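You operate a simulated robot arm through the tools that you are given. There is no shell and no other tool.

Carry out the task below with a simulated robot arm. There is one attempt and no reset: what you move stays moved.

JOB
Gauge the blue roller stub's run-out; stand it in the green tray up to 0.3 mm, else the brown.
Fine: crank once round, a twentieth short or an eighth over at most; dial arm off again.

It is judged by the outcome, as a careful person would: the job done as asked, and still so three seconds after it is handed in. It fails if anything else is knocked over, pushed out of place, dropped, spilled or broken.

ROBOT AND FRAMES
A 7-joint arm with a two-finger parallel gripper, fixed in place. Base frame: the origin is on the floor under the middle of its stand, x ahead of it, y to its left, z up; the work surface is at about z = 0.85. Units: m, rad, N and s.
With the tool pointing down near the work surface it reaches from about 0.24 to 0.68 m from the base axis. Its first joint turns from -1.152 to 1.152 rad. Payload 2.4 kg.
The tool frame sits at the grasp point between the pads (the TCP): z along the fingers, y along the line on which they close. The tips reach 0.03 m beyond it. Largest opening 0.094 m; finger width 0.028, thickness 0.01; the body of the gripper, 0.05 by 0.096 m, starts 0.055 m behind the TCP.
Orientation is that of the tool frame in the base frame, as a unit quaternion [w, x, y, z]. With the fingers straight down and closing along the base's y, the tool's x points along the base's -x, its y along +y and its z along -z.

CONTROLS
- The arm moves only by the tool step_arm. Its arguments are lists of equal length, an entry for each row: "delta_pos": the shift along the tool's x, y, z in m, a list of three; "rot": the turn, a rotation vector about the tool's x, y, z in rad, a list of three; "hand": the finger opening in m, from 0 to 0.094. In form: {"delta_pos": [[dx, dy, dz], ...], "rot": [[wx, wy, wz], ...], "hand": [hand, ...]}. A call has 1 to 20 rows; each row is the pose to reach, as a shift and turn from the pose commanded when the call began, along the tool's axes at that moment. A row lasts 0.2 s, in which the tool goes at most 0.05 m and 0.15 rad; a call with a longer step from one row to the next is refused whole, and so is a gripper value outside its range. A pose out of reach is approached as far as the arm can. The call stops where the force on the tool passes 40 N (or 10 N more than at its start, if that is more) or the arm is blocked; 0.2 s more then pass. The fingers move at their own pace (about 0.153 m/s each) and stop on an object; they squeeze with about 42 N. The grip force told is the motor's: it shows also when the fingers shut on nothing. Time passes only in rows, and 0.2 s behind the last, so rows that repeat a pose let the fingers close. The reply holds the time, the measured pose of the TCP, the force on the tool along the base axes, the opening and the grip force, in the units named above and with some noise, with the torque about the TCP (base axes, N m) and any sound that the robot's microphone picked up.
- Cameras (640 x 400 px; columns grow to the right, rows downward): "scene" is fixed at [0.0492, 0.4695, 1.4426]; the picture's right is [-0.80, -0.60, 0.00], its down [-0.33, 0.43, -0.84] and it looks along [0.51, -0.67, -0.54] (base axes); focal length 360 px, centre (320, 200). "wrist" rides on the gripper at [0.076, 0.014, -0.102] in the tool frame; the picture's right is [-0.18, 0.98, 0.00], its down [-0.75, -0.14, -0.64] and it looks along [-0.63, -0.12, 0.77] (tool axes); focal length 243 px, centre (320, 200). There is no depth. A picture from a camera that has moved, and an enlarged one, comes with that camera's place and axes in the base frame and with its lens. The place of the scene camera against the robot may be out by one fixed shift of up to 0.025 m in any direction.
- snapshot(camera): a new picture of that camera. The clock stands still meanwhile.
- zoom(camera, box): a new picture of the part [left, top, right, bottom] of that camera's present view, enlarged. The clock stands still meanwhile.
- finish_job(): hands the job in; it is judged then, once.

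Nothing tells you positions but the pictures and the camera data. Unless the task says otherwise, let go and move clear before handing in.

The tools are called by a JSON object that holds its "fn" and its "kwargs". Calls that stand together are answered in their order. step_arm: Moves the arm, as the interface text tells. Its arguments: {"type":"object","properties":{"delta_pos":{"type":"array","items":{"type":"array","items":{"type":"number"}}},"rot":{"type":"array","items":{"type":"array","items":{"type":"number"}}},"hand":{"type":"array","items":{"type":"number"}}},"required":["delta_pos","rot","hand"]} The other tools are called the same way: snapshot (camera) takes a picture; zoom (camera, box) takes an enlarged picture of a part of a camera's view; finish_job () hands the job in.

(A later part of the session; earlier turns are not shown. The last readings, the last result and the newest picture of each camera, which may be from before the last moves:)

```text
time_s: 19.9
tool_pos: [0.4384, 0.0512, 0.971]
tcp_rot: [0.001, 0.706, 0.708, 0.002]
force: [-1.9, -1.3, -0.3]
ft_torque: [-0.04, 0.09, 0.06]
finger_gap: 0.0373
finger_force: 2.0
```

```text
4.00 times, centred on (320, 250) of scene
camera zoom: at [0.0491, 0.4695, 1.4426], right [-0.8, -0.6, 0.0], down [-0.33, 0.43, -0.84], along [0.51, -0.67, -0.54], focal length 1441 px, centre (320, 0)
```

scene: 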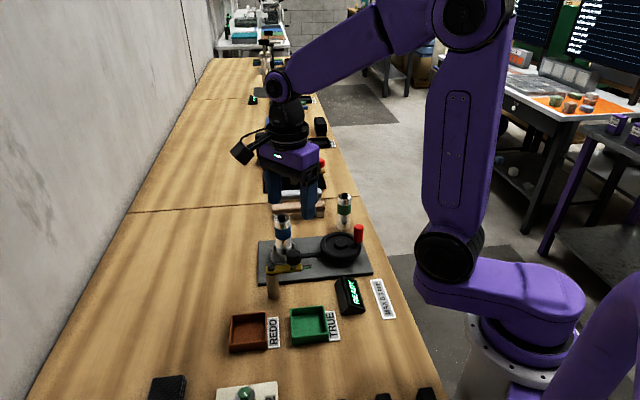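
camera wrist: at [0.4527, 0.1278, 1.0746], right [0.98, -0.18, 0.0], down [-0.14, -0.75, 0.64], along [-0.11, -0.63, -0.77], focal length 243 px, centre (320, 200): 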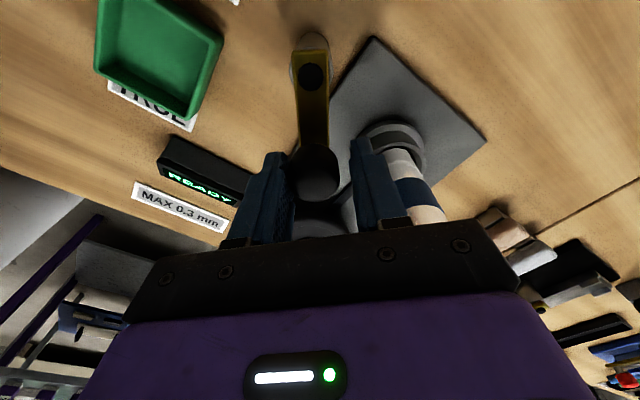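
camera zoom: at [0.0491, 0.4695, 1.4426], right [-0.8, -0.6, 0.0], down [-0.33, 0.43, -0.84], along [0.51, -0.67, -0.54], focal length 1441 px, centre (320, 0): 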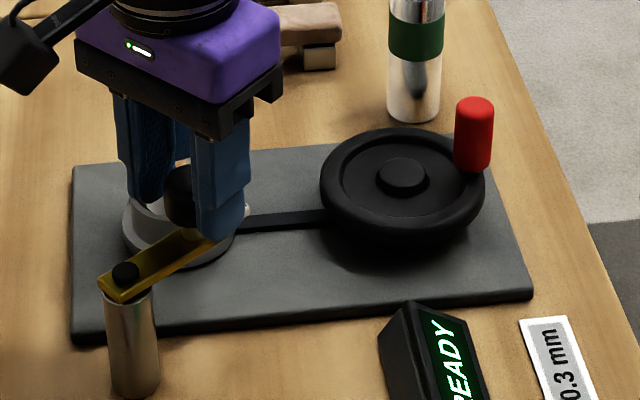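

The arm follows with about 2 N. I'll continue another 20° and check how close the tip is to the stub.

{"fn": "step_arm", "kwargs": {"delta_pos": [[-0.0001, 0.0041, 0], [0.0002, 0.0083, 0], [0.0008, 0.0124, 0], [0.0017, 0.0164, 0]], "rot": [[0, 0, 0], [0, 0, 0], [0, 0, 0], [0, 0, 0]], "hand": [0.036, 0.036, 0.036, 0.036]}}

{"fn": "zoom", "kwargs": {"camera": "wrist", "box": [260, 20, 452, 140]}}

{"fn": "zoom", "kwargs": {"camera": "scene", "box": [240, 200, 400, 300]}}

```text
time_s: 20.9
tool_pos: [0.4556, 0.0543, 0.9716]
tcp_rot: [0.002, 0.707, 0.708, 0.002]
force: [-1.2, -0.7, -0.7]
ft_torque: [-0.02, 0.06, -0.01]
finger_gap: 0.037
finger_force: 0.9
```

```text
3.33 times, centred on (356, 80) of wrist
camera zoom: at [0.4697, 0.1306, 1.0753], right [0.98, -0.18, 0.01], down [-0.14, -0.75, 0.64], along [-0.11, -0.63, -0.77], focal length 809 px, centre (200, 600)
```

zoom: 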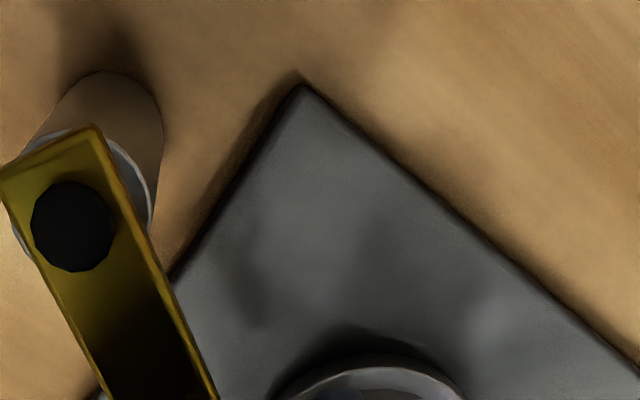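

```text
4.00 times, centred on (320, 250) of scene
camera zoom: at [0.0491, 0.4695, 1.4426], right [-0.8, -0.6, 0.0], down [-0.33, 0.43, -0.84], along [0.51, -0.67, -0.54], focal length 1441 px, centre (320, 0)
```

zoom: 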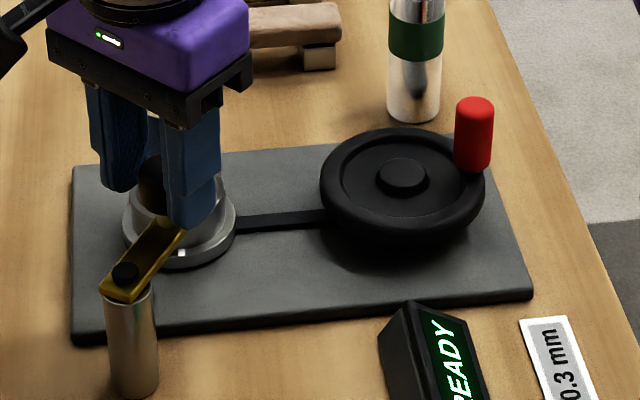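

{"fn": "zoom", "kwargs": {"camera": "wrist", "box": [256, 80, 416, 180]}}

{"fn": "zoom", "kwargs": {"camera": "scene", "box": [256, 225, 320, 265]}}

```text
4.00 times, centred on (336, 130) of wrist
camera zoom: at [0.4697, 0.1306, 1.0753], right [0.98, -0.18, 0.01], down [-0.14, -0.75, 0.64], along [-0.11, -0.63, -0.77], focal length 970 px, centre (256, 480)
```

zoom: 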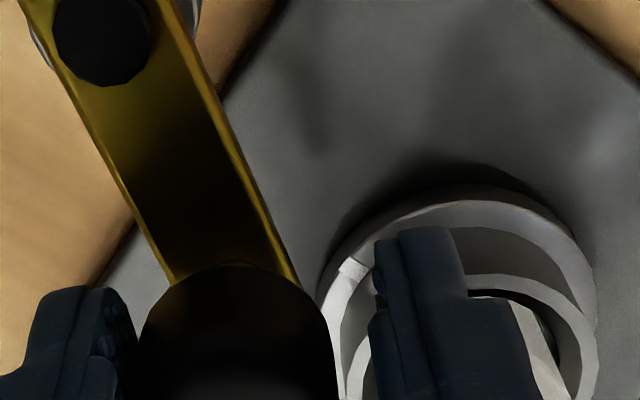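

```text
10.00 times, centred on (288, 245) of scene
camera zoom: at [0.0491, 0.4695, 1.4426], right [-0.8, -0.6, 0.0], down [-0.33, 0.43, -0.84], along [0.51, -0.67, -0.54], focal length 3602 px, centre (640, -250)
```

zoom: 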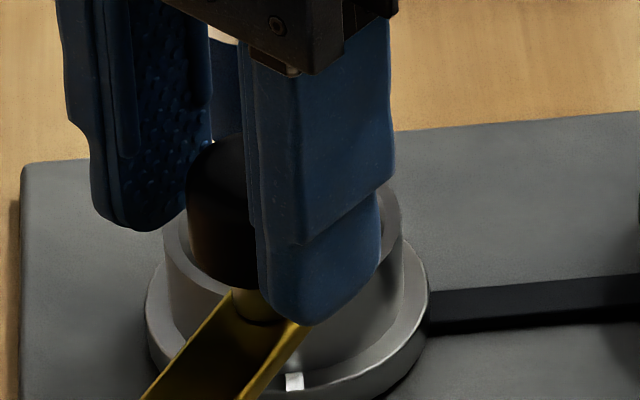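

{"fn": "step_arm", "kwargs": {"delta_pos": [[0.0008, 0.0025, 0], [0.0018, 0.0048, 0], [0.0028, 0.007, 0], [0.0038, 0.0092, 0]], "rot": [[0, 0, 0], [0, 0, 0], [0, 0, 0], [0, 0, 0]], "hand": [0.036, 0.036, 0.036, 0.036]}}

{"fn": "snapshot", "kwargs": {"camera": "wrist"}}

{"fn": "zoom", "kwargs": {"camera": "scene", "box": [240, 200, 400, 300]}}

```text
time_s: 21.9
tool_pos: [0.4649, 0.057, 0.9717]
tcp_rot: [0.002, 0.706, 0.708, 0.001]
force: [-0.9, -1.2, -0.4]
ft_torque: [-0.01, 0.04, 0.02]
finger_gap: 0.0373
finger_force: 0.6
```

```text
taken
camera wrist: at [0.4792, 0.134, 1.0754], right [0.98, -0.18, 0.0], down [-0.14, -0.75, 0.64], along [-0.11, -0.63, -0.77], focal length 243 px, centre (320, 200)
```

wrist: 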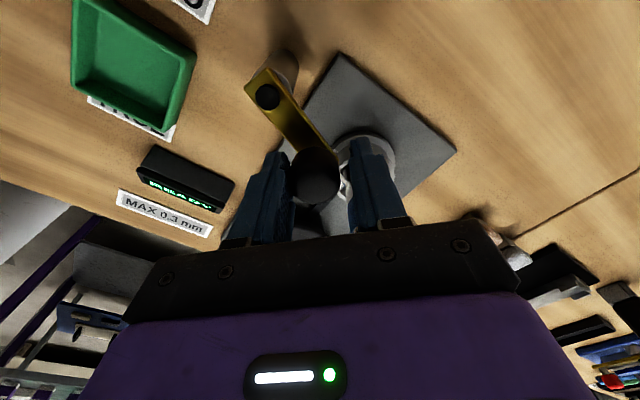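

```text
4.00 times, centred on (320, 250) of scene
camera zoom: at [0.0491, 0.4695, 1.4426], right [-0.8, -0.6, 0.0], down [-0.33, 0.43, -0.84], along [0.51, -0.67, -0.54], focal length 1441 px, centre (320, 0)
```

zoom: 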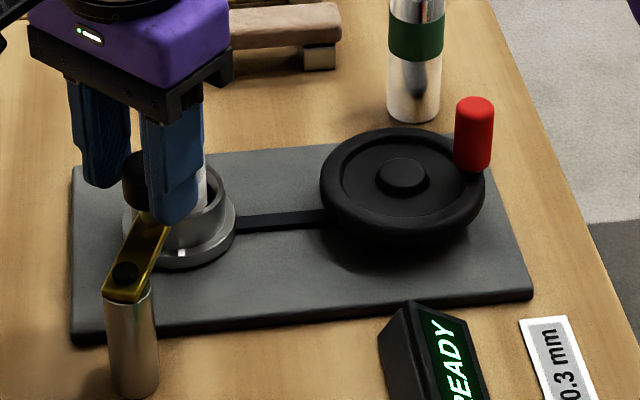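

No contact yet and the display is still READY. The arm needs a few more degrees to point at the stub, so I'll step on carefully.

{"fn": "step_arm", "kwargs": {"delta_pos": [[0.0008, 0.0014, 0], [0.0016, 0.0028, 0], [0.0025, 0.0042, 0], [0.0035, 0.0056, 0]], "rot": [[0, 0, 0], [0, 0, 0], [0, 0, 0], [0, 0, 0]], "hand": [0.036, 0.036, 0.036, 0.036]}}

{"fn": "zoom", "kwargs": {"camera": "wrist", "box": [224, 60, 416, 180]}}

{"fn": "zoom", "kwargs": {"camera": "scene", "box": [240, 200, 400, 300]}}

```text
time_s: 22.9
tool_pos: [0.4716, 0.0591, 0.9719]
tcp_rot: [0.003, 0.706, 0.708, 0.002]
force: [-2.2, -1.1, 0.4]
ft_torque: [0.02, 0.04, 0.02]
finger_gap: 0.0368
finger_force: 0.8
```

```text
3.33 times, centred on (320, 120) of wrist
camera zoom: at [0.4848, 0.1361, 1.0752], right [0.98, -0.18, 0.0], down [-0.14, -0.75, 0.64], along [-0.11, -0.63, -0.77], focal length 809 px, centre (320, 467)
```

zoom: 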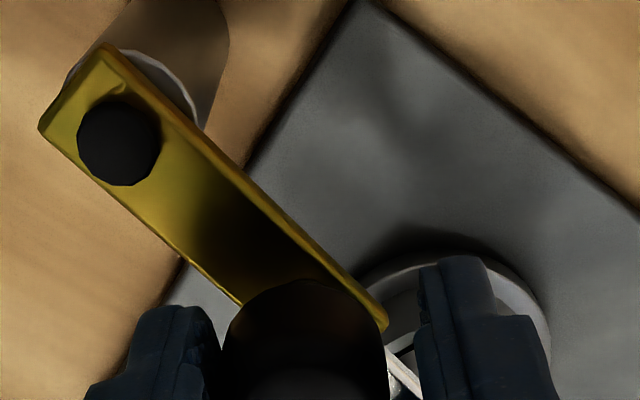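

```text
4.00 times, centred on (320, 250) of scene
camera zoom: at [0.0491, 0.4695, 1.4426], right [-0.8, -0.6, 0.0], down [-0.33, 0.43, -0.84], along [0.51, -0.67, -0.54], focal length 1441 px, centre (320, 0)
```

zoom: 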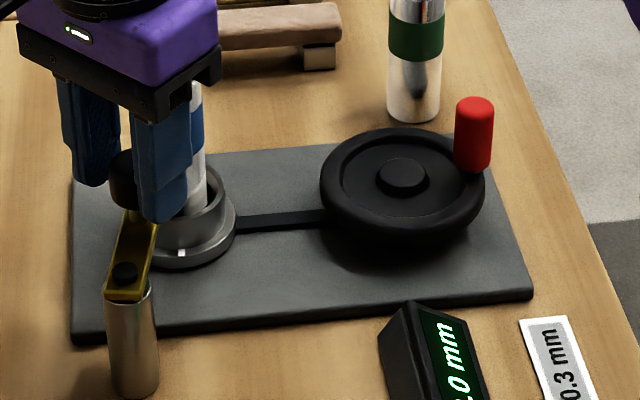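

The display has changed, so the dial has engaged. I'll read it.

{"fn": "zoom", "kwargs": {"camera": "scene", "box": [320, 265, 400, 315]}}

{"fn": "zoom", "kwargs": {"camera": "wrist", "box": [120, 120, 280, 220]}}

{"fn": "zoom", "kwargs": {"camera": "scene", "box": [256, 220, 320, 260]}}

```text
8.00 times, centred on (360, 290) of scene
camera zoom: at [0.0491, 0.4695, 1.4426], right [-0.8, -0.6, 0.0], down [-0.33, 0.43, -0.84], along [0.51, -0.67, -0.54], focal length 2882 px, centre (0, -520)
```

zoom: 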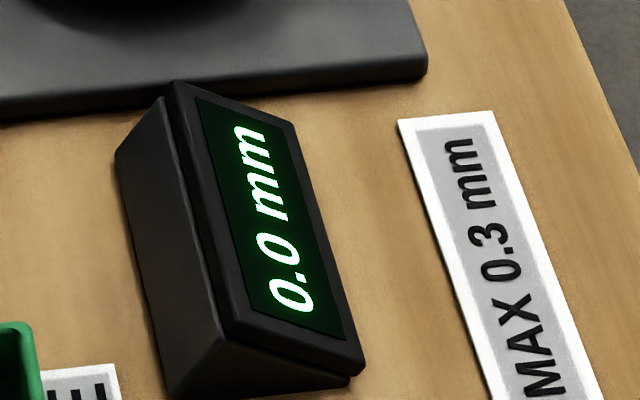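

```text
4.00 times, centred on (200, 170) of wrist
camera zoom: at [0.4848, 0.1361, 1.0752], right [0.98, -0.18, 0.0], down [-0.14, -0.75, 0.64], along [-0.11, -0.63, -0.77], focal length 970 px, centre (800, 320)
```

zoom: 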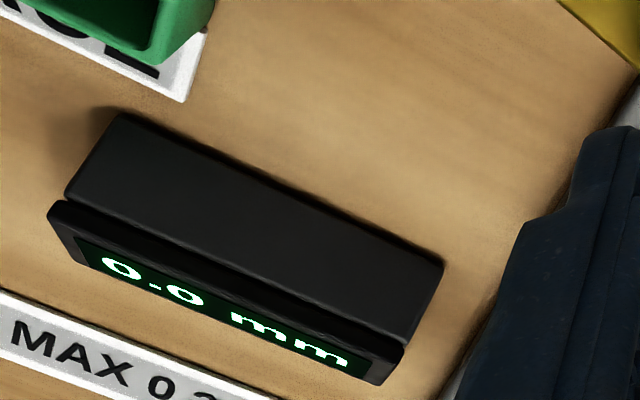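

```text
10.00 times, centred on (288, 240) of scene
camera zoom: at [0.0491, 0.4695, 1.4426], right [-0.8, -0.6, 0.0], down [-0.33, 0.43, -0.84], along [0.51, -0.67, -0.54], focal length 3602 px, centre (640, -200)
```

zoom: 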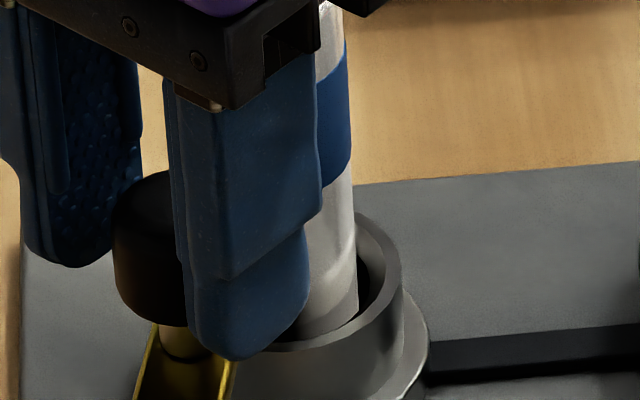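

The display reads "0.0 mm", so the dial is on and the arm points at the stub. I'll open slightly, back straight up without disturbing the knob, then move over the crank to localise the handle.

{"fn": "step_arm", "kwargs": {"delta_pos": [[0, 0, 0], [0, -0.0005, 0], [0, -0.0005, -0.015], [0, -0.0005, -0.035], [0, -0.0005, -0.065], [0, -0.0005, -0.1], [0, -0.0005, -0.12]], "rot": [[0, 0, 0], [0, 0, 0], [0, 0, 0], [0, 0, 0], [0, 0, 0], [0, 0, 0], [0, 0, 0]], "hand": [0.042, 0.046, 0.05, 0.05, 0.05, 0.05, 0.05]}}

{"fn": "zoom", "kwargs": {"camera": "scene", "box": [240, 180, 400, 310]}}

{"fn": "snapshot", "kwargs": {"camera": "wrist"}}

```text
time_s: 24.5
tool_pos: [0.4687, 0.0617, 1.0904]
tcp_rot: [0.002, 0.706, 0.708, 0.001]
force: [0.1, 0.0, -0.1]
ft_torque: [0.01, 0.02, -0.01]
finger_gap: 0.0501
finger_force: 0.0
```

```text
3.08 times, centred on (320, 245) of scene
camera zoom: at [0.0492, 0.4695, 1.4426], right [-0.8, -0.6, 0.0], down [-0.33, 0.43, -0.84], along [0.51, -0.67, -0.54], focal length 1108 px, centre (320, 62)
```

zoom: 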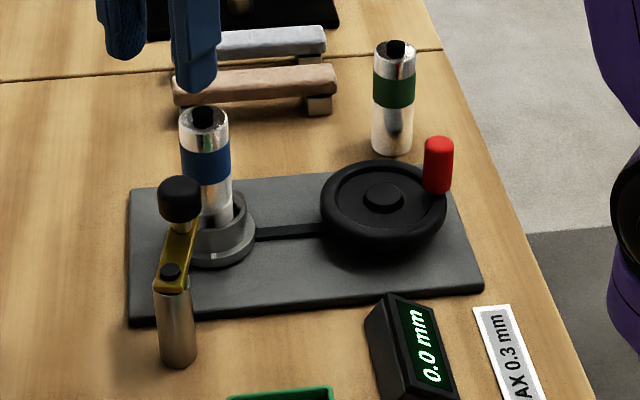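

```text
taken
camera wrist: at [0.4835, 0.1372, 1.1938], right [0.98, -0.18, 0.0], down [-0.14, -0.75, 0.64], along [-0.11, -0.63, -0.77], focal length 243 px, centre (320, 200)
```

wrist: 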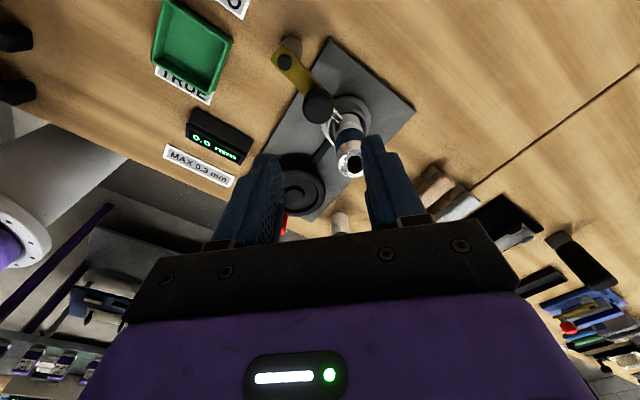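

{"fn": "zoom", "kwargs": {"camera": "wrist", "box": [260, 40, 388, 120]}}

{"fn": "zoom", "kwargs": {"camera": "wrist", "box": [290, 80, 370, 130]}}

```text
5.00 times, centred on (324, 80) of wrist
camera zoom: at [0.4835, 0.1372, 1.1938], right [0.98, -0.18, 0.0], down [-0.14, -0.75, 0.64], along [-0.11, -0.63, -0.77], focal length 1213 px, centre (300, 800)
```

zoom: 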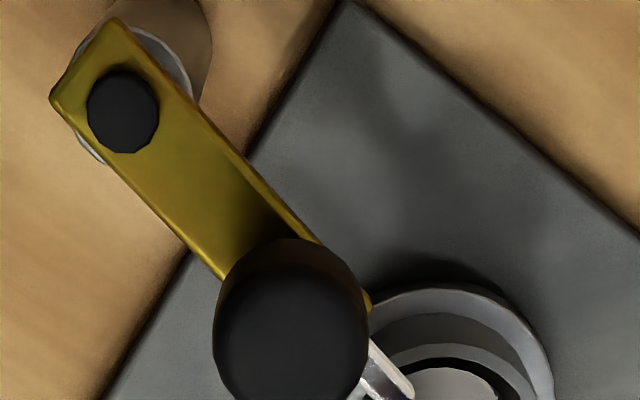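

```text
8.00 times, centred on (330, 105) of wrist
camera zoom: at [0.4835, 0.1372, 1.1938], right [0.98, -0.18, 0.0], down [-0.14, -0.75, 0.64], along [-0.11, -0.63, -0.77], focal length 1941 px, centre (240, 960)
```

zoom: 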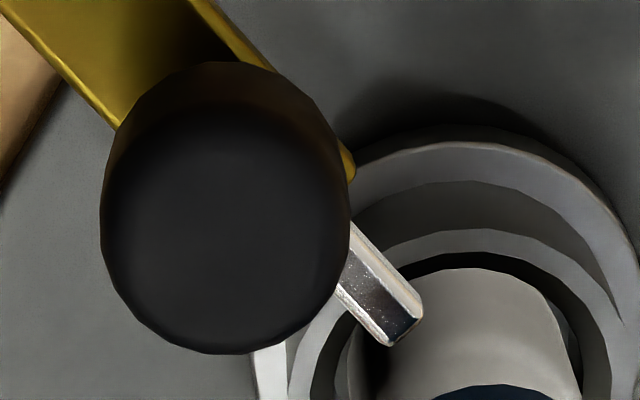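

The arm tip sits right at the stub and the reading holds at 0.0 mm. Now I'll move over the crank wheel to localise the hub and red handle.

{"fn": "step_arm", "kwargs": {"delta_pos": [[-0.03, -0.015, 0], [-0.065, -0.033, 0], [-0.1, -0.052, 0], [-0.135, -0.07, 0.01], [-0.161, -0.084, 0.02], [-0.161, -0.084, 0.02]], "rot": [[0, 0, 0], [0, 0, 0], [0, 0, 0], [0, 0, 0], [0, 0, 0], [0, 0, 0]], "hand": [0.05, 0.06, 0.06, 0.06, 0.06, 0.06]}}

{"fn": "snapshot", "kwargs": {"camera": "wrist"}}

{"fn": "zoom", "kwargs": {"camera": "wrist", "box": [240, 50, 400, 150]}}

{"fn": "zoom", "kwargs": {"camera": "scene", "box": [240, 180, 400, 310]}}

```text
time_s: 25.9
tool_pos: [0.3863, -0.1036, 1.0696]
tcp_rot: [0.003, 0.706, 0.708, 0.001]
force: [-0.1, -0.1, 0.7]
ft_torque: [0.02, 0.02, 0.02]
finger_gap: 0.0602
finger_force: 0.1
```

```text
taken
camera wrist: at [0.4006, -0.0268, 1.1728], right [0.98, -0.18, 0.0], down [-0.14, -0.75, 0.64], along [-0.11, -0.63, -0.77], focal length 243 px, centre (320, 200)
```

wrist: 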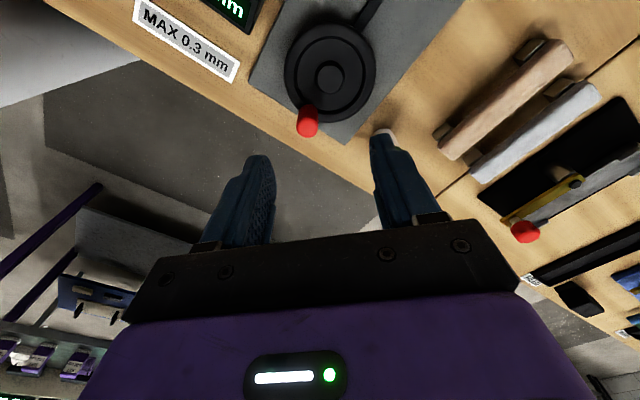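

```text
4.00 times, centred on (320, 100) of wrist
camera zoom: at [0.4006, -0.0268, 1.1728], right [0.98, -0.18, 0.0], down [-0.14, -0.75, 0.64], along [-0.11, -0.63, -0.77], focal length 970 px, centre (320, 600)
```

zoom: 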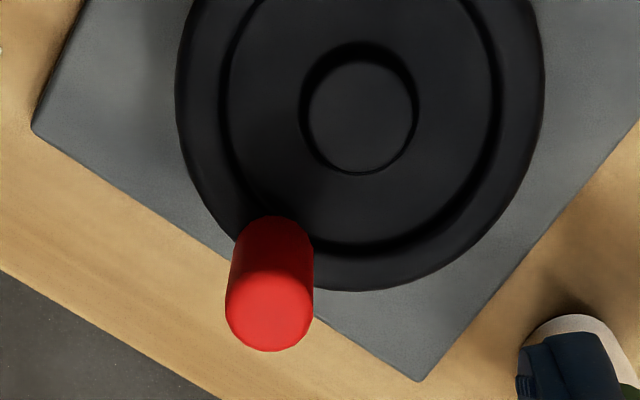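

```text
3.08 times, centred on (320, 245) of scene
camera zoom: at [0.0492, 0.4695, 1.4426], right [-0.8, -0.6, 0.0], down [-0.33, 0.43, -0.84], along [0.51, -0.67, -0.54], focal length 1108 px, centre (320, 62)
```

zoom: 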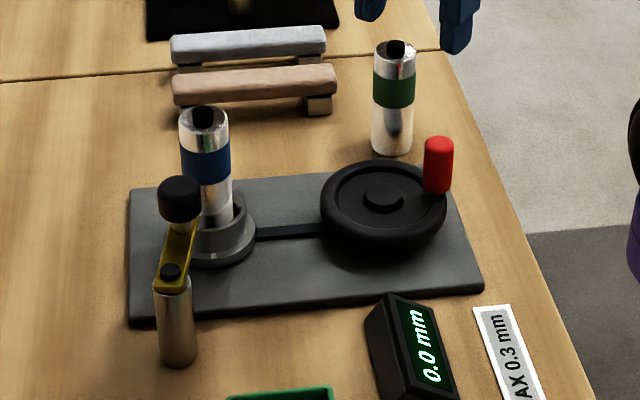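

Hub is at about (0.3996, -0.093) and the red handle at (0.3696, -0.1236) with its top near z = 0.934, so crank radius is about 43 mm. I'll move over the handle and descend partway to verify.

{"fn": "step_arm", "kwargs": {"delta_pos": [[-0.01, -0.008, 0.02], [-0.0207, -0.017, 0.045], [-0.0207, -0.017, 0.07], [-0.0207, -0.017, 0.085], [-0.0207, -0.017, 0.085]], "rot": [[0, 0, 0], [0, 0, 0], [0, 0, 0], [0, 0, 0], [0, 0, 0]], "hand": [0.055, 0.046, 0.046, 0.046, 0.046]}}

{"fn": "zoom", "kwargs": {"camera": "wrist", "box": [240, 60, 400, 160]}}

{"fn": "zoom", "kwargs": {"camera": "scene", "box": [280, 180, 408, 260]}}

```text
time_s: 27.1
tool_pos: [0.3669, -0.1213, 0.986]
tcp_rot: [0.002, 0.707, 0.708, 0.001]
force: [-0.9, -0.5, 0.1]
ft_torque: [0.02, 0.01, 0.0]
finger_gap: 0.0463
finger_force: 0.1
```

```text
4.00 times, centred on (320, 110) of wrist
camera zoom: at [0.3819, -0.0451, 1.0894], right [0.98, -0.18, 0.0], down [-0.14, -0.75, 0.64], along [-0.11, -0.63, -0.77], focal length 970 px, centre (320, 560)
```

zoom: 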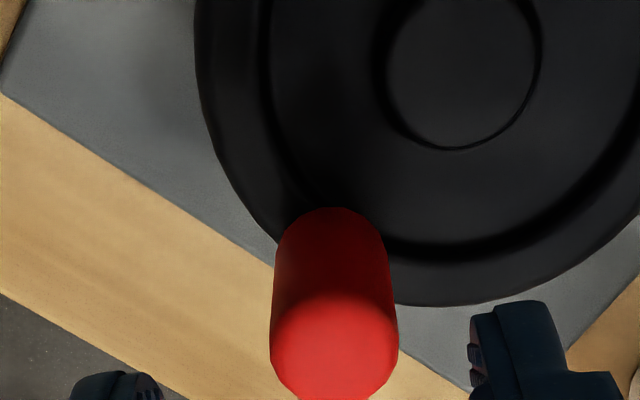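

```text
5.00 times, centred on (344, 220) of scene
camera zoom: at [0.0492, 0.4695, 1.4426], right [-0.8, -0.6, 0.0], down [-0.33, 0.43, -0.84], along [0.51, -0.67, -0.54], focal length 1801 px, centre (200, 100)
```

zoom: 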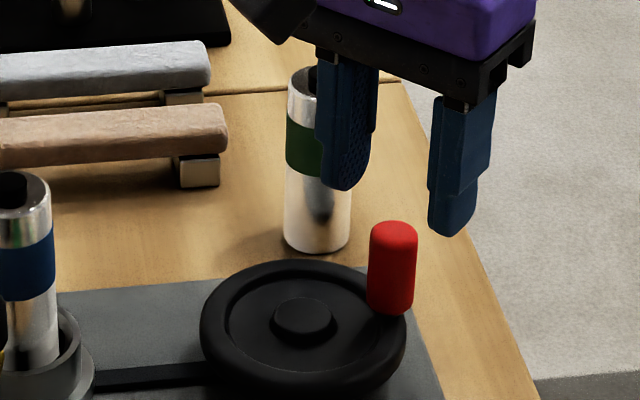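

The handle is about 2 mm and 3 mm off the tool axis, so I'll correct and lower until the tips are at z ≈ 0.904, clear of the wheel rim. Then I'll close lightly on the handle.

{"fn": "step_arm", "kwargs": {"delta_pos": [[-0.0032, 0.0019, 0.012], [-0.0032, 0.0019, 0.027], [-0.0032, 0.0019, 0.042], [-0.0032, 0.0019, 0.05], [-0.0032, 0.0019, 0.05], [-0.0032, 0.0019, 0.05], [-0.0032, 0.0019, 0.05]], "rot": [[0, 0, 0], [0, 0, 0], [0, 0, 0], [0, 0, 0], [0, 0, 0], [0, 0, 0], [0, 0, 0]], "hand": [0.046, 0.046, 0.042, 0.036, 0.028, 0.02, 0.018]}}

{"fn": "zoom", "kwargs": {"camera": "wrist", "box": [240, 80, 400, 180]}}

{"fn": "zoom", "kwargs": {"camera": "scene", "box": [280, 200, 408, 280]}}

```text
time_s: 28.7
tool_pos: [0.3704, -0.1253, 0.9367]
tcp_rot: [0.0, 0.706, 0.708, 0.001]
force: [-5.3, -0.5, -0.5]
ft_torque: [-0.28, 0.83, 0.0]
finger_gap: 0.0222
finger_force: 44.8
```

```text
4.00 times, centred on (320, 130) of wrist
camera zoom: at [0.3842, -0.0483, 1.0409], right [0.98, -0.18, 0.0], down [-0.14, -0.75, 0.64], along [-0.12, -0.63, -0.77], focal length 970 px, centre (320, 480)
```

zoom: 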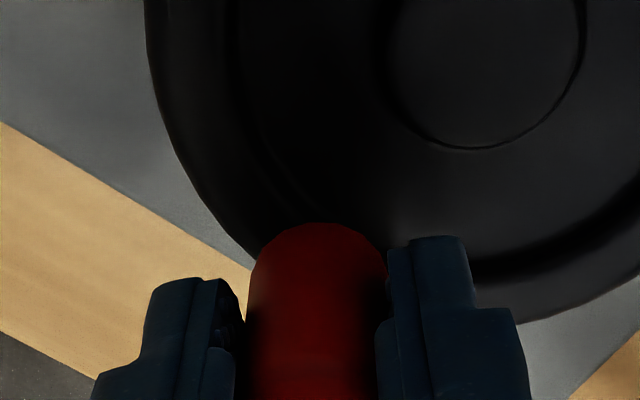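

```text
5.00 times, centred on (344, 240) of scene
camera zoom: at [0.0491, 0.4695, 1.4426], right [-0.8, -0.6, 0.0], down [-0.33, 0.43, -0.84], along [0.51, -0.67, -0.54], focal length 1801 px, centre (200, 0)
```

zoom: 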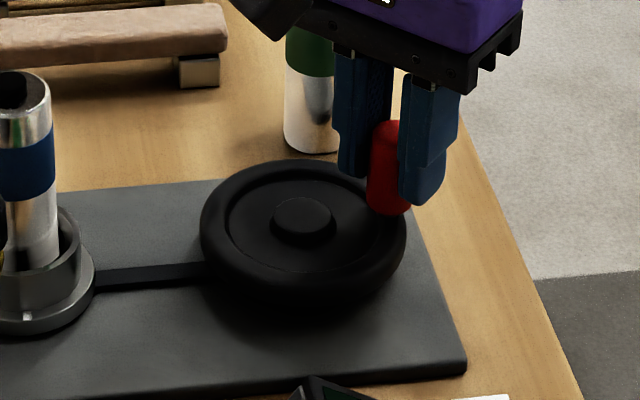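

The handle is gripped (22 mm) with the motor at full squeeze. I'll check whether a slightly larger finger command gives a lighter hold before cranking.

{"fn": "step_arm", "kwargs": {"delta_pos": [[0, 0, 0], [0, 0, 0]], "rot": [[0, 0, 0], [0, 0, 0]], "hand": [0.0212, 0.0212]}}

{"fn": "zoom", "kwargs": {"camera": "scene", "box": [320, 265, 400, 315]}}

```text
time_s: 29.3
tool_pos: [0.3696, -0.1253, 0.9363]
tcp_rot: [0.0, 0.707, 0.707, 0.002]
force: [-7.4, -1.4, -3.9]
ft_torque: [0.02, 0.82, 0.0]
finger_gap: 0.0225
finger_force: 44.8
```

```text
8.00 times, centred on (360, 290) of scene
camera zoom: at [0.0491, 0.4695, 1.4426], right [-0.8, -0.6, 0.0], down [-0.33, 0.43, -0.84], along [0.51, -0.67, -0.54], focal length 2882 px, centre (0, -520)
```

zoom: 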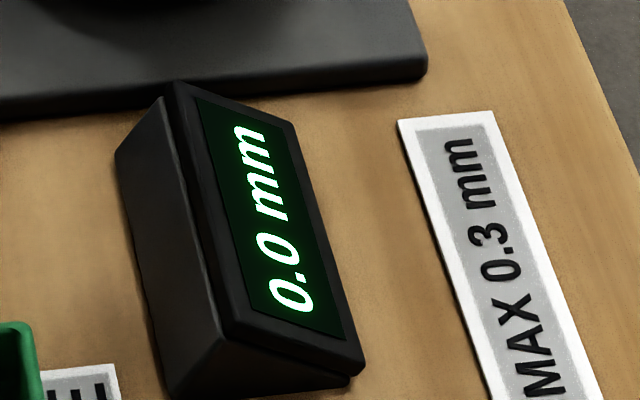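

The grip force stays at about 45 N, which is fine. I'll try a small 10° arc counter-clockwise and check the forces.

{"fn": "step_arm", "kwargs": {"delta_pos": [[-0.0025, 0.0029, 0], [-0.0047, 0.0059, 0]], "rot": [[0, 0, 0], [0, 0, 0]], "hand": [0.0212, 0.0212]}}

{"fn": "zoom", "kwargs": {"camera": "scene", "box": [240, 200, 400, 310]}}

{"fn": "zoom", "kwargs": {"camera": "wrist", "box": [240, 80, 400, 180]}}

```text
time_s: 29.7
tool_pos: [0.3697, -0.1244, 0.9376]
tcp_rot: [-0.003, 0.706, 0.708, 0.0]
force: [-9.0, 3.1, 13.1]
ft_torque: [-0.33, -0.74, -0.03]
finger_gap: 0.0224
finger_force: 45.5
stopped in row 2: the force on the tool passed its limit at 42 N (the readings are from after the stop); the commanded pose is now the measured one
```

```text
3.64 times, centred on (320, 255) of scene
camera zoom: at [0.0488, 0.4697, 1.4426], right [-0.8, -0.6, 0.0], down [-0.33, 0.43, -0.84], along [0.51, -0.67, -0.54], focal length 1310 px, centre (320, 0)
```

zoom: 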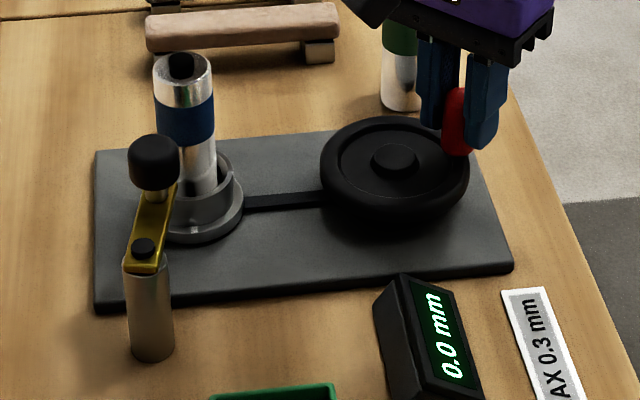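

```text
4.00 times, centred on (320, 130) of wrist
camera zoom: at [0.385, -0.0488, 1.0408], right [0.98, -0.18, -0.01], down [-0.14, -0.76, 0.64], along [-0.12, -0.63, -0.77], focal length 970 px, centre (320, 480)
```

zoom: 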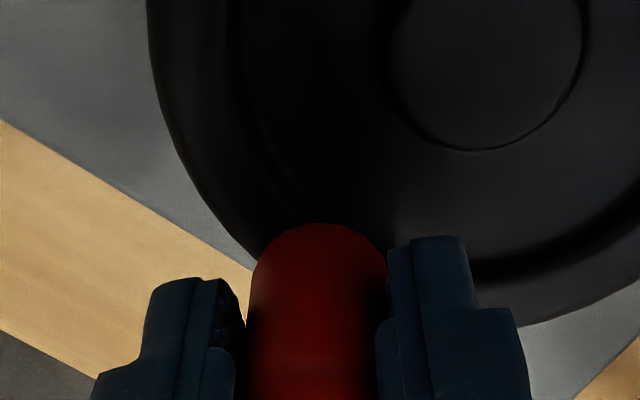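

The crank didn't move at 42 N. Either my rigid hold is fighting the handle's rotation or it only turns the other way. I'll loosen to a small clearance, which frees the handle to rotate in the fingers, and check.

{"fn": "step_arm", "kwargs": {"delta_pos": [[0, 0, 0], [0, 0, 0], [0, 0, 0]], "rot": [[0, 0, 0], [0, 0, 0], [0, 0, 0]], "hand": [0.024, 0.027, 0.027]}}

{"fn": "zoom", "kwargs": {"camera": "wrist", "box": [240, 80, 400, 180]}}

{"fn": "zoom", "kwargs": {"camera": "scene", "box": [330, 210, 394, 250]}}

```text
time_s: 30.5
tool_pos: [0.3709, -0.1252, 0.9362]
tcp_rot: [-0.003, 0.706, 0.708, 0.001]
force: [-0.1, 1.0, -0.1]
ft_torque: [0.02, 0.01, 0.0]
finger_gap: 0.027
finger_force: 0.0
```

```text
4.00 times, centred on (320, 130) of wrist
camera zoom: at [0.3857, -0.0491, 1.0404], right [0.98, -0.18, -0.01], down [-0.14, -0.76, 0.64], along [-0.12, -0.63, -0.77], focal length 970 px, centre (320, 480)
```

zoom: 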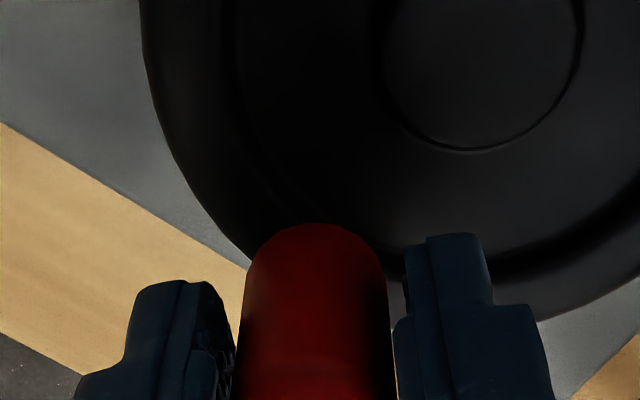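

```text
10.00 times, centred on (362, 230) of scene
camera zoom: at [0.0492, 0.4695, 1.4426], right [-0.8, -0.6, 0.0], down [-0.33, 0.43, -0.84], along [0.51, -0.67, -0.54], focal length 3602 px, centre (-100, -100)
```

zoom: 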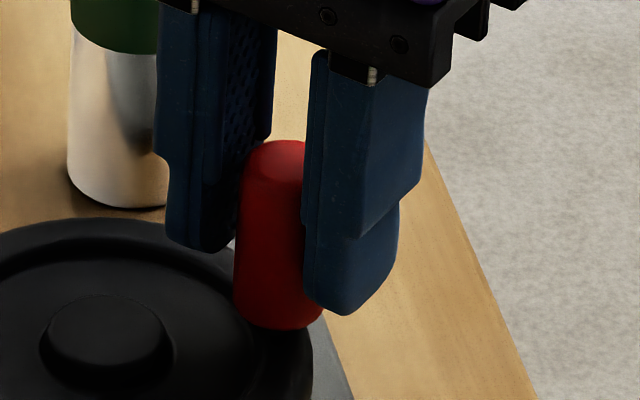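

{"fn": "step_arm", "kwargs": {"delta_pos": [[-0.0005, 0.0015, 0], [-0.0015, 0.003, 0], [-0.003, 0.0045, 0], [-0.0045, 0.006, 0]], "rot": [[0, 0, 0], [0, 0, 0], [0, 0, 0], [0, 0, 0]], "hand": [0.027, 0.027, 0.027, 0.027]}}

{"fn": "zoom", "kwargs": {"camera": "scene", "box": [240, 200, 400, 310]}}

{"fn": "zoom", "kwargs": {"camera": "wrist", "box": [240, 80, 400, 180]}}

```text
time_s: 31.5
tool_pos: [0.3749, -0.1295, 0.9357]
tcp_rot: [-0.006, 0.706, 0.708, 0.0]
force: [-10.6, 7.6, -3.4]
ft_torque: [-0.05, -0.07, 0.0]
finger_gap: 0.0331
finger_force: 5.0
```

```text
3.64 times, centred on (320, 255) of scene
camera zoom: at [0.0489, 0.4697, 1.4426], right [-0.8, -0.6, 0.0], down [-0.33, 0.43, -0.84], along [0.51, -0.67, -0.54], focal length 1310 px, centre (320, 0)
```

zoom: 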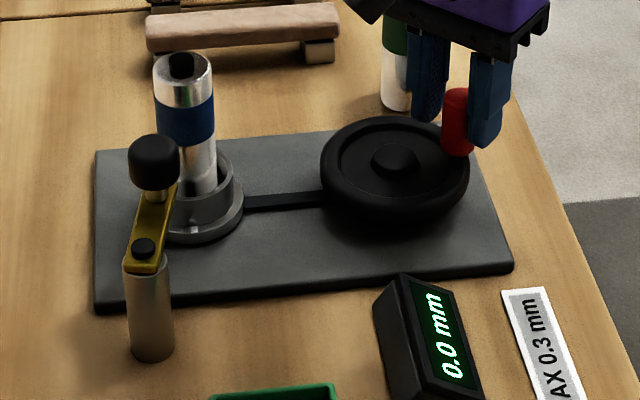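

```text
4.00 times, centred on (320, 130) of wrist
camera zoom: at [0.3901, -0.0527, 1.0399], right [0.98, -0.18, -0.01], down [-0.13, -0.76, 0.64], along [-0.12, -0.63, -0.77], focal length 970 px, centre (320, 480)
```

zoom: 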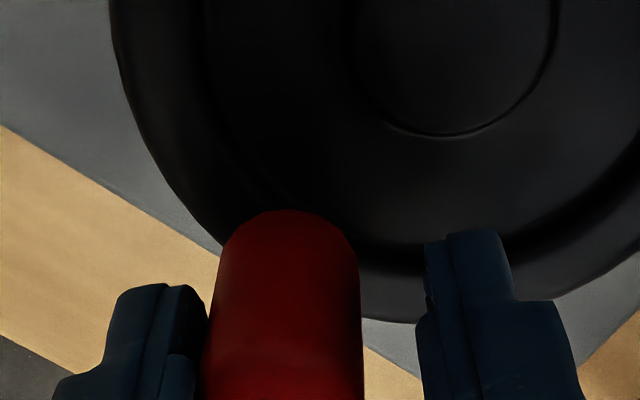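

About 13 N doesn't move the handle counter-clockwise. I'll ease off and try clockwise gently.

{"fn": "step_arm", "kwargs": {"delta_pos": [[0.002, -0.003, 0], [0.0045, -0.006, 0], [0.006, -0.008, 0], [0.0075, -0.01, 0], [0.009, -0.012, 0]], "rot": [[0, 0, 0], [0, 0, 0], [0, 0, 0], [0, 0, 0], [0, 0, 0]], "hand": [0.027, 0.027, 0.027, 0.027, 0.027]}}

{"fn": "zoom", "kwargs": {"camera": "scene", "box": [240, 200, 400, 310]}}

{"fn": "zoom", "kwargs": {"camera": "wrist", "box": [240, 80, 400, 180]}}

```text
time_s: 32.7
tool_pos: [0.3648, -0.1223, 0.936]
tcp_rot: [-0.002, 0.706, 0.708, 0.001]
force: [2.3, 0.2, 1.7]
ft_torque: [-0.01, -0.13, 0.02]
finger_gap: 0.0287
finger_force: 1.5
```

```text
3.64 times, centred on (320, 255) of scene
camera zoom: at [0.0492, 0.4695, 1.4426], right [-0.8, -0.6, 0.0], down [-0.33, 0.43, -0.84], along [0.51, -0.67, -0.54], focal length 1310 px, centre (320, 0)
```

zoom: 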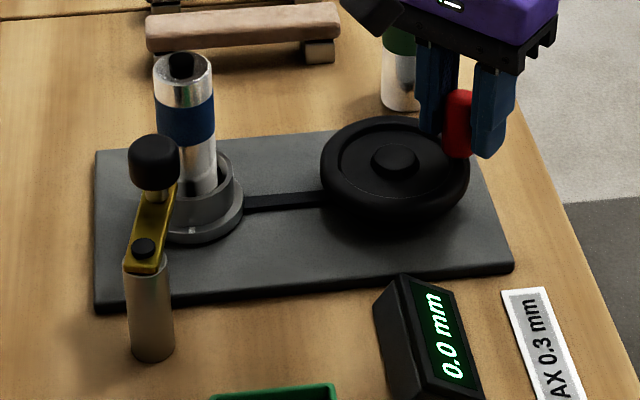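

```text
4.00 times, centred on (320, 130) of wrist
camera zoom: at [0.38, -0.0445, 1.0398], right [0.98, -0.18, 0.0], down [-0.14, -0.76, 0.64], along [-0.12, -0.63, -0.77], focal length 970 px, centre (320, 480)
```

zoom: 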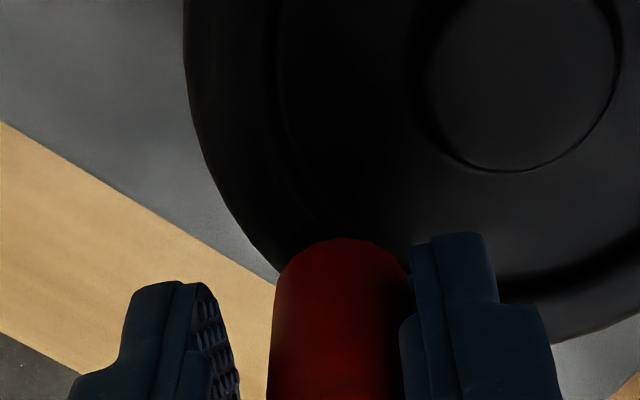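

{"fn": "step_arm", "kwargs": {"delta_pos": [[0.0015, -0.002, 0], [0.003, -0.004, 0], [0.0045, -0.006, 0], [0.006, -0.0075, 0]], "rot": [[0, 0, 0], [0, 0, 0], [0, 0, 0], [0, 0, 0]], "hand": [0.027, 0.027, 0.027, 0.027]}}

{"fn": "zoom", "kwargs": {"camera": "scene", "box": [240, 200, 400, 310]}}

{"fn": "zoom", "kwargs": {"camera": "wrist", "box": [240, 80, 400, 180]}}

```text
time_s: 33.7
tool_pos: [0.3573, -0.1148, 0.9365]
tcp_rot: [-0.003, 0.707, 0.708, 0.0]
force: [5.5, 1.1, 1.7]
ft_torque: [0.03, -0.07, 0.0]
finger_gap: 0.0298
finger_force: 3.0
```

```text
3.64 times, centred on (320, 255) of scene
camera zoom: at [0.0493, 0.4696, 1.4426], right [-0.8, -0.6, 0.0], down [-0.33, 0.43, -0.84], along [0.51, -0.67, -0.54], focal length 1310 px, centre (320, 0)
```

zoom: 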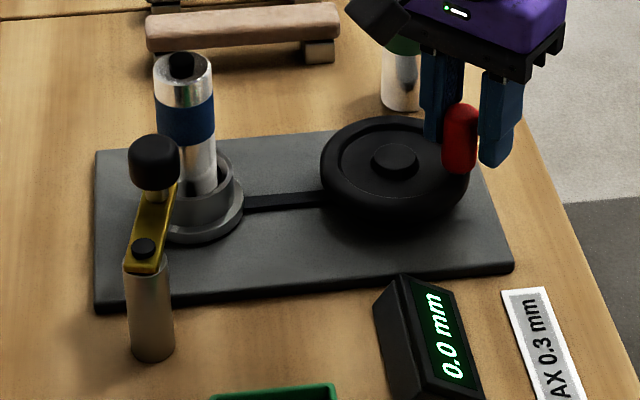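

```text
4.00 times, centred on (320, 130) of wrist
camera zoom: at [0.3719, -0.0383, 1.0408], right [0.98, -0.18, 0.0], down [-0.14, -0.76, 0.64], along [-0.12, -0.63, -0.77], focal length 970 px, centre (320, 480)
```

zoom: 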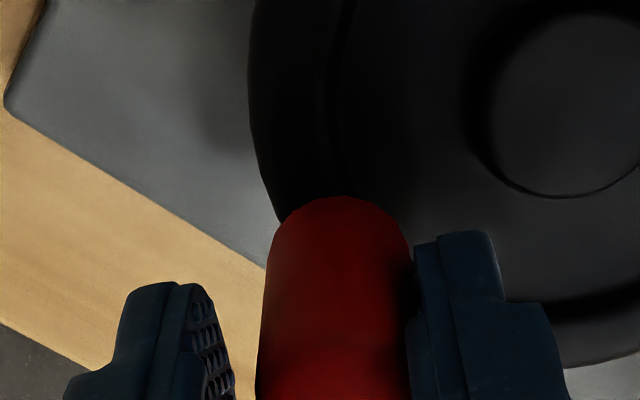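

Clockwise (seen from above) the crank turns easily at about 5 N, so it is one-way and nothing has been lost; it has turned roughly 20° so far. I'll recentre on the handle and grip it again.

{"fn": "step_arm", "kwargs": {"delta_pos": [[0.001, 0.002, 0], [0.002, 0.0035, 0], [0.002, 0.0035, 0], [0.002, 0.0035, 0], [0.002, 0.0035, 0]], "rot": [[0, 0, 0], [0, 0, 0], [0, 0, 0], [0, 0, 0], [0, 0, 0]], "hand": [0.03, 0.03, 0.026, 0.02, 0.018]}}

{"fn": "snapshot", "kwargs": {"camera": "wrist"}}

{"fn": "zoom", "kwargs": {"camera": "scene", "box": [300, 200, 396, 260]}}

```text
time_s: 34.9
tool_pos: [0.3616, -0.1129, 0.9368]
tcp_rot: [-0.004, 0.707, 0.708, 0.0]
force: [-3.0, 0.9, -3.3]
ft_torque: [0.3, -0.85, 0.04]
finger_gap: 0.0225
finger_force: 44.9
```

```text
taken
camera wrist: at [0.3756, -0.0359, 1.0406], right [0.98, -0.18, -0.01], down [-0.14, -0.76, 0.64], along [-0.12, -0.63, -0.77], focal length 243 px, centre (320, 200)
```

wrist: 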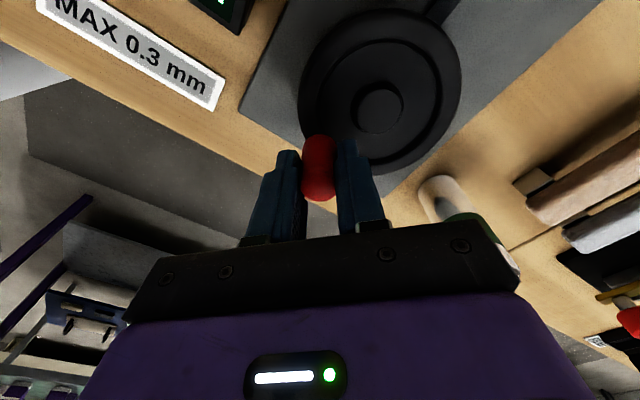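

```text
6.67 times, centred on (348, 230) of scene
camera zoom: at [0.0491, 0.4695, 1.4426], right [-0.8, -0.6, 0.0], down [-0.33, 0.43, -0.84], along [0.51, -0.67, -0.54], focal length 2402 px, centre (133, 0)
```

zoom: 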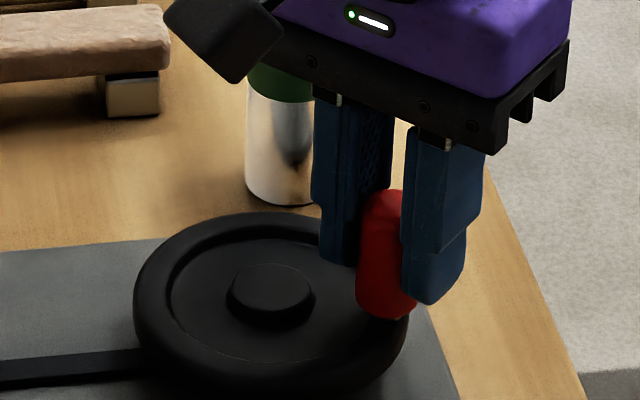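

Gripped at (0.3616, -0.1129), crank radius 43.2 mm, crank angle about -152°. I'll test a 10° clockwise step with fixed tool orientation.

{"fn": "step_arm", "kwargs": {"delta_pos": [[0.0034, -0.0016, 0], [0.0069, -0.0029, 0]], "rot": [[0, 0, 0], [0, 0, 0]], "hand": [0.018, 0.018]}}

{"fn": "zoom", "kwargs": {"camera": "scene", "box": [240, 200, 400, 310]}}

```text
time_s: 35.5
tool_pos: [0.3583, -0.1056, 0.9368]
tcp_rot: [-0.003, 0.707, 0.707, 0.001]
force: [-4.2, -2.7, 9.0]
ft_torque: [0.08, -0.78, -0.01]
finger_gap: 0.0224
finger_force: 45.1
```

```text
3.64 times, centred on (320, 255) of scene
camera zoom: at [0.0489, 0.4695, 1.4426], right [-0.8, -0.6, 0.0], down [-0.33, 0.43, -0.84], along [0.51, -0.67, -0.54], focal length 1310 px, centre (320, 0)
```

zoom: 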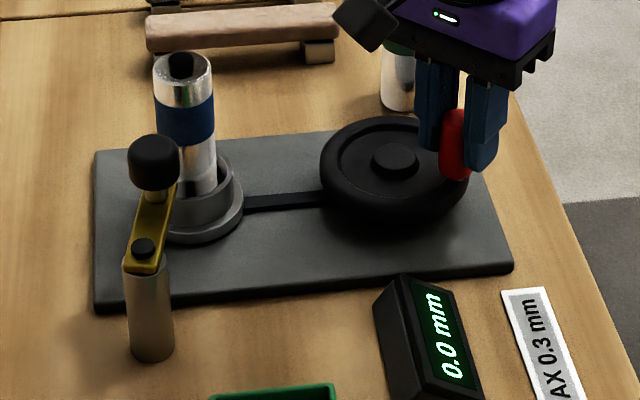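

It turns smoothly with fixed orientation and little torque. I'll continue clockwise 40° at a time, checking the forces.

{"fn": "step_arm", "kwargs": {"delta_pos": [[0.0036, -0.0009, 0], [0.0073, -0.0017, 0], [0.0111, -0.002, 0], [0.0149, -0.0021, 0], [0.0186, -0.0018, 0], [0.0223, -0.0012, 0], [0.026, -0.0002, 0], [0.0295, 0.001, 0]], "rot": [[0, 0, 0], [0, 0, 0], [0, 0, 0], [0, 0, 0], [0, 0, 0], [0, 0, 0], [0, 0, 0], [0, 0, 0]], "hand": [0.018, 0.018, 0.018, 0.018, 0.018, 0.018, 0.018, 0.018]}}

{"fn": "zoom", "kwargs": {"camera": "scene", "box": [240, 200, 400, 310]}}

{"fn": "zoom", "kwargs": {"camera": "scene", "box": [320, 265, 400, 315]}}

```text
time_s: 37.4
tool_pos: [0.3617, -0.0787, 0.9358]
tcp_rot: [0.001, 0.707, 0.707, 0.003]
force: [7.7, -2.1, -14.1]
ft_torque: [0.35, 0.78, 0.02]
finger_gap: 0.0224
finger_force: 45.3
stopped in row 8: the force on the tool passed its limit at 41 N (the readings are from after the stop); the commanded pose is now the measured one
```

```text
3.64 times, centred on (320, 255) of scene
camera zoom: at [0.0496, 0.4694, 1.4427], right [-0.8, -0.6, 0.0], down [-0.33, 0.43, -0.84], along [0.51, -0.67, -0.54], focal length 1310 px, centre (320, 0)
```

zoom: 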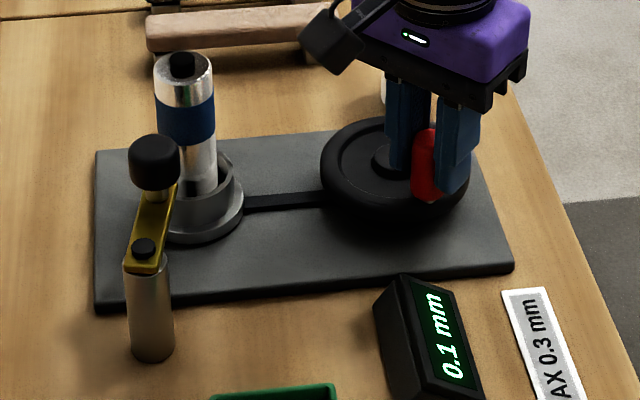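

```text
8.00 times, centred on (360, 290) of scene
camera zoom: at [0.0496, 0.4694, 1.4427], right [-0.8, -0.6, 0.0], down [-0.33, 0.43, -0.84], along [0.51, -0.67, -0.54], focal length 2882 px, centre (0, -520)
```

zoom: 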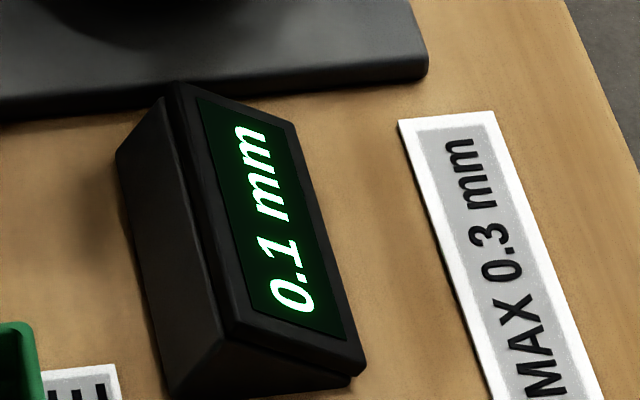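

The display now shows 0.1 mm. The stop came from radial mismatch: fitting the measured points puts the hub nearer (0.400, -0.0957) with a 42.4 mm radius. I'll continue with the corrected circle in short arcs.

{"fn": "step_arm", "kwargs": {"delta_pos": [[0.0033, 0.0017, 0], [0.0065, 0.0036, 0], [0.0094, 0.0058, 0], [0.0122, 0.0082, 0]], "rot": [[0, 0, 0], [0, 0, 0], [0, 0, 0], [0, 0, 0]], "hand": [0.018, 0.018, 0.018, 0.018]}}

{"fn": "zoom", "kwargs": {"camera": "wrist", "box": [240, 60, 432, 180]}}

{"fn": "zoom", "kwargs": {"camera": "scene", "box": [240, 200, 400, 310]}}

```text
time_s: 38.4
tool_pos: [0.3696, -0.0658, 0.9373]
tcp_rot: [0.0, 0.707, 0.707, 0.002]
force: [6.5, -6.2, -20.1]
ft_torque: [0.07, 0.54, 0.04]
finger_gap: 0.0224
finger_force: 45.3
```

```text
3.33 times, centred on (336, 120) of wrist
camera zoom: at [0.3844, 0.0105, 1.0412], right [0.98, -0.18, 0.0], down [-0.14, -0.75, 0.64], along [-0.12, -0.63, -0.77], focal length 809 px, centre (267, 467)
```

zoom: 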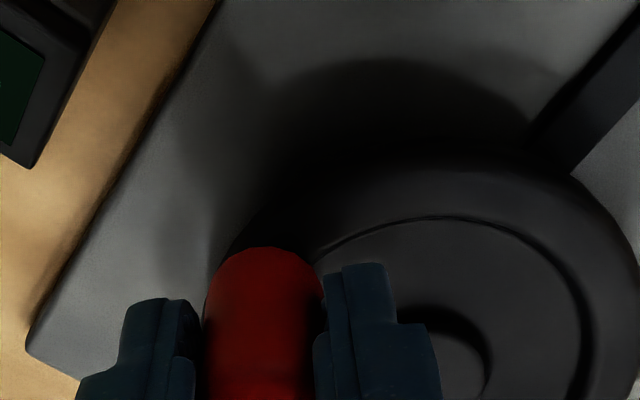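

```text
3.64 times, centred on (320, 255) of scene
camera zoom: at [0.0497, 0.4692, 1.4427], right [-0.8, -0.6, 0.0], down [-0.33, 0.43, -0.84], along [0.51, -0.67, -0.54], focal length 1310 px, centre (320, 0)
```

zoom: 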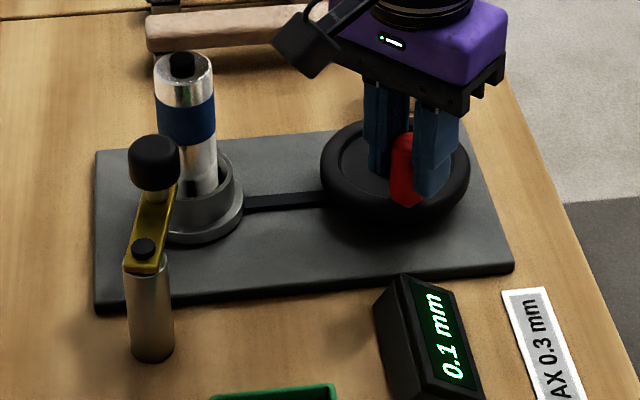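

Turning fine, but some strain has built up in the grip (about 20 N downward). I'll loosen and re-grip to reset it, then continue.

{"fn": "step_arm", "kwargs": {"delta_pos": [[0, 0, 0], [-0.0007, 0.0007, 0], [-0.0007, 0.0007, 0], [-0.0007, 0.0007, 0], [-0.0007, 0.0007, 0]], "rot": [[0, 0, 0], [0, 0, 0], [0, 0, 0], [0, 0, 0], [0, 0, 0]], "hand": [0.024, 0.026, 0.024, 0.02, 0.018]}}

{"fn": "zoom", "kwargs": {"camera": "scene", "box": [240, 200, 400, 310]}}

```text
time_s: 39.6
tool_pos: [0.3705, -0.0657, 0.938]
tcp_rot: [0.001, 0.707, 0.707, 0.002]
force: [2.5, -0.1, 5.6]
ft_torque: [0.29, 0.62, 0.02]
finger_gap: 0.0221
finger_force: 44.8
```

```text
3.64 times, centred on (320, 255) of scene
camera zoom: at [0.0492, 0.4695, 1.4426], right [-0.8, -0.6, 0.0], down [-0.33, 0.43, -0.84], along [0.51, -0.67, -0.54], focal length 1310 px, centre (320, 0)
```

zoom: 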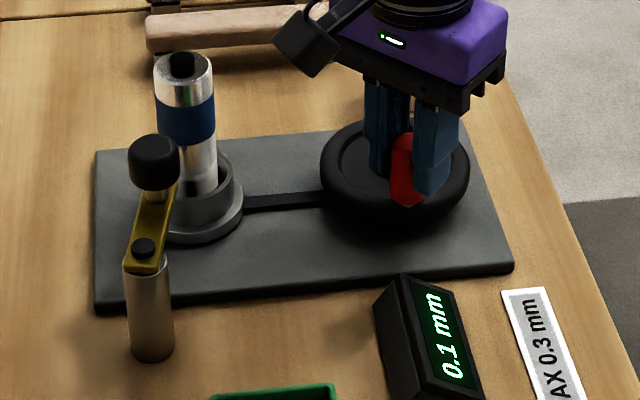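

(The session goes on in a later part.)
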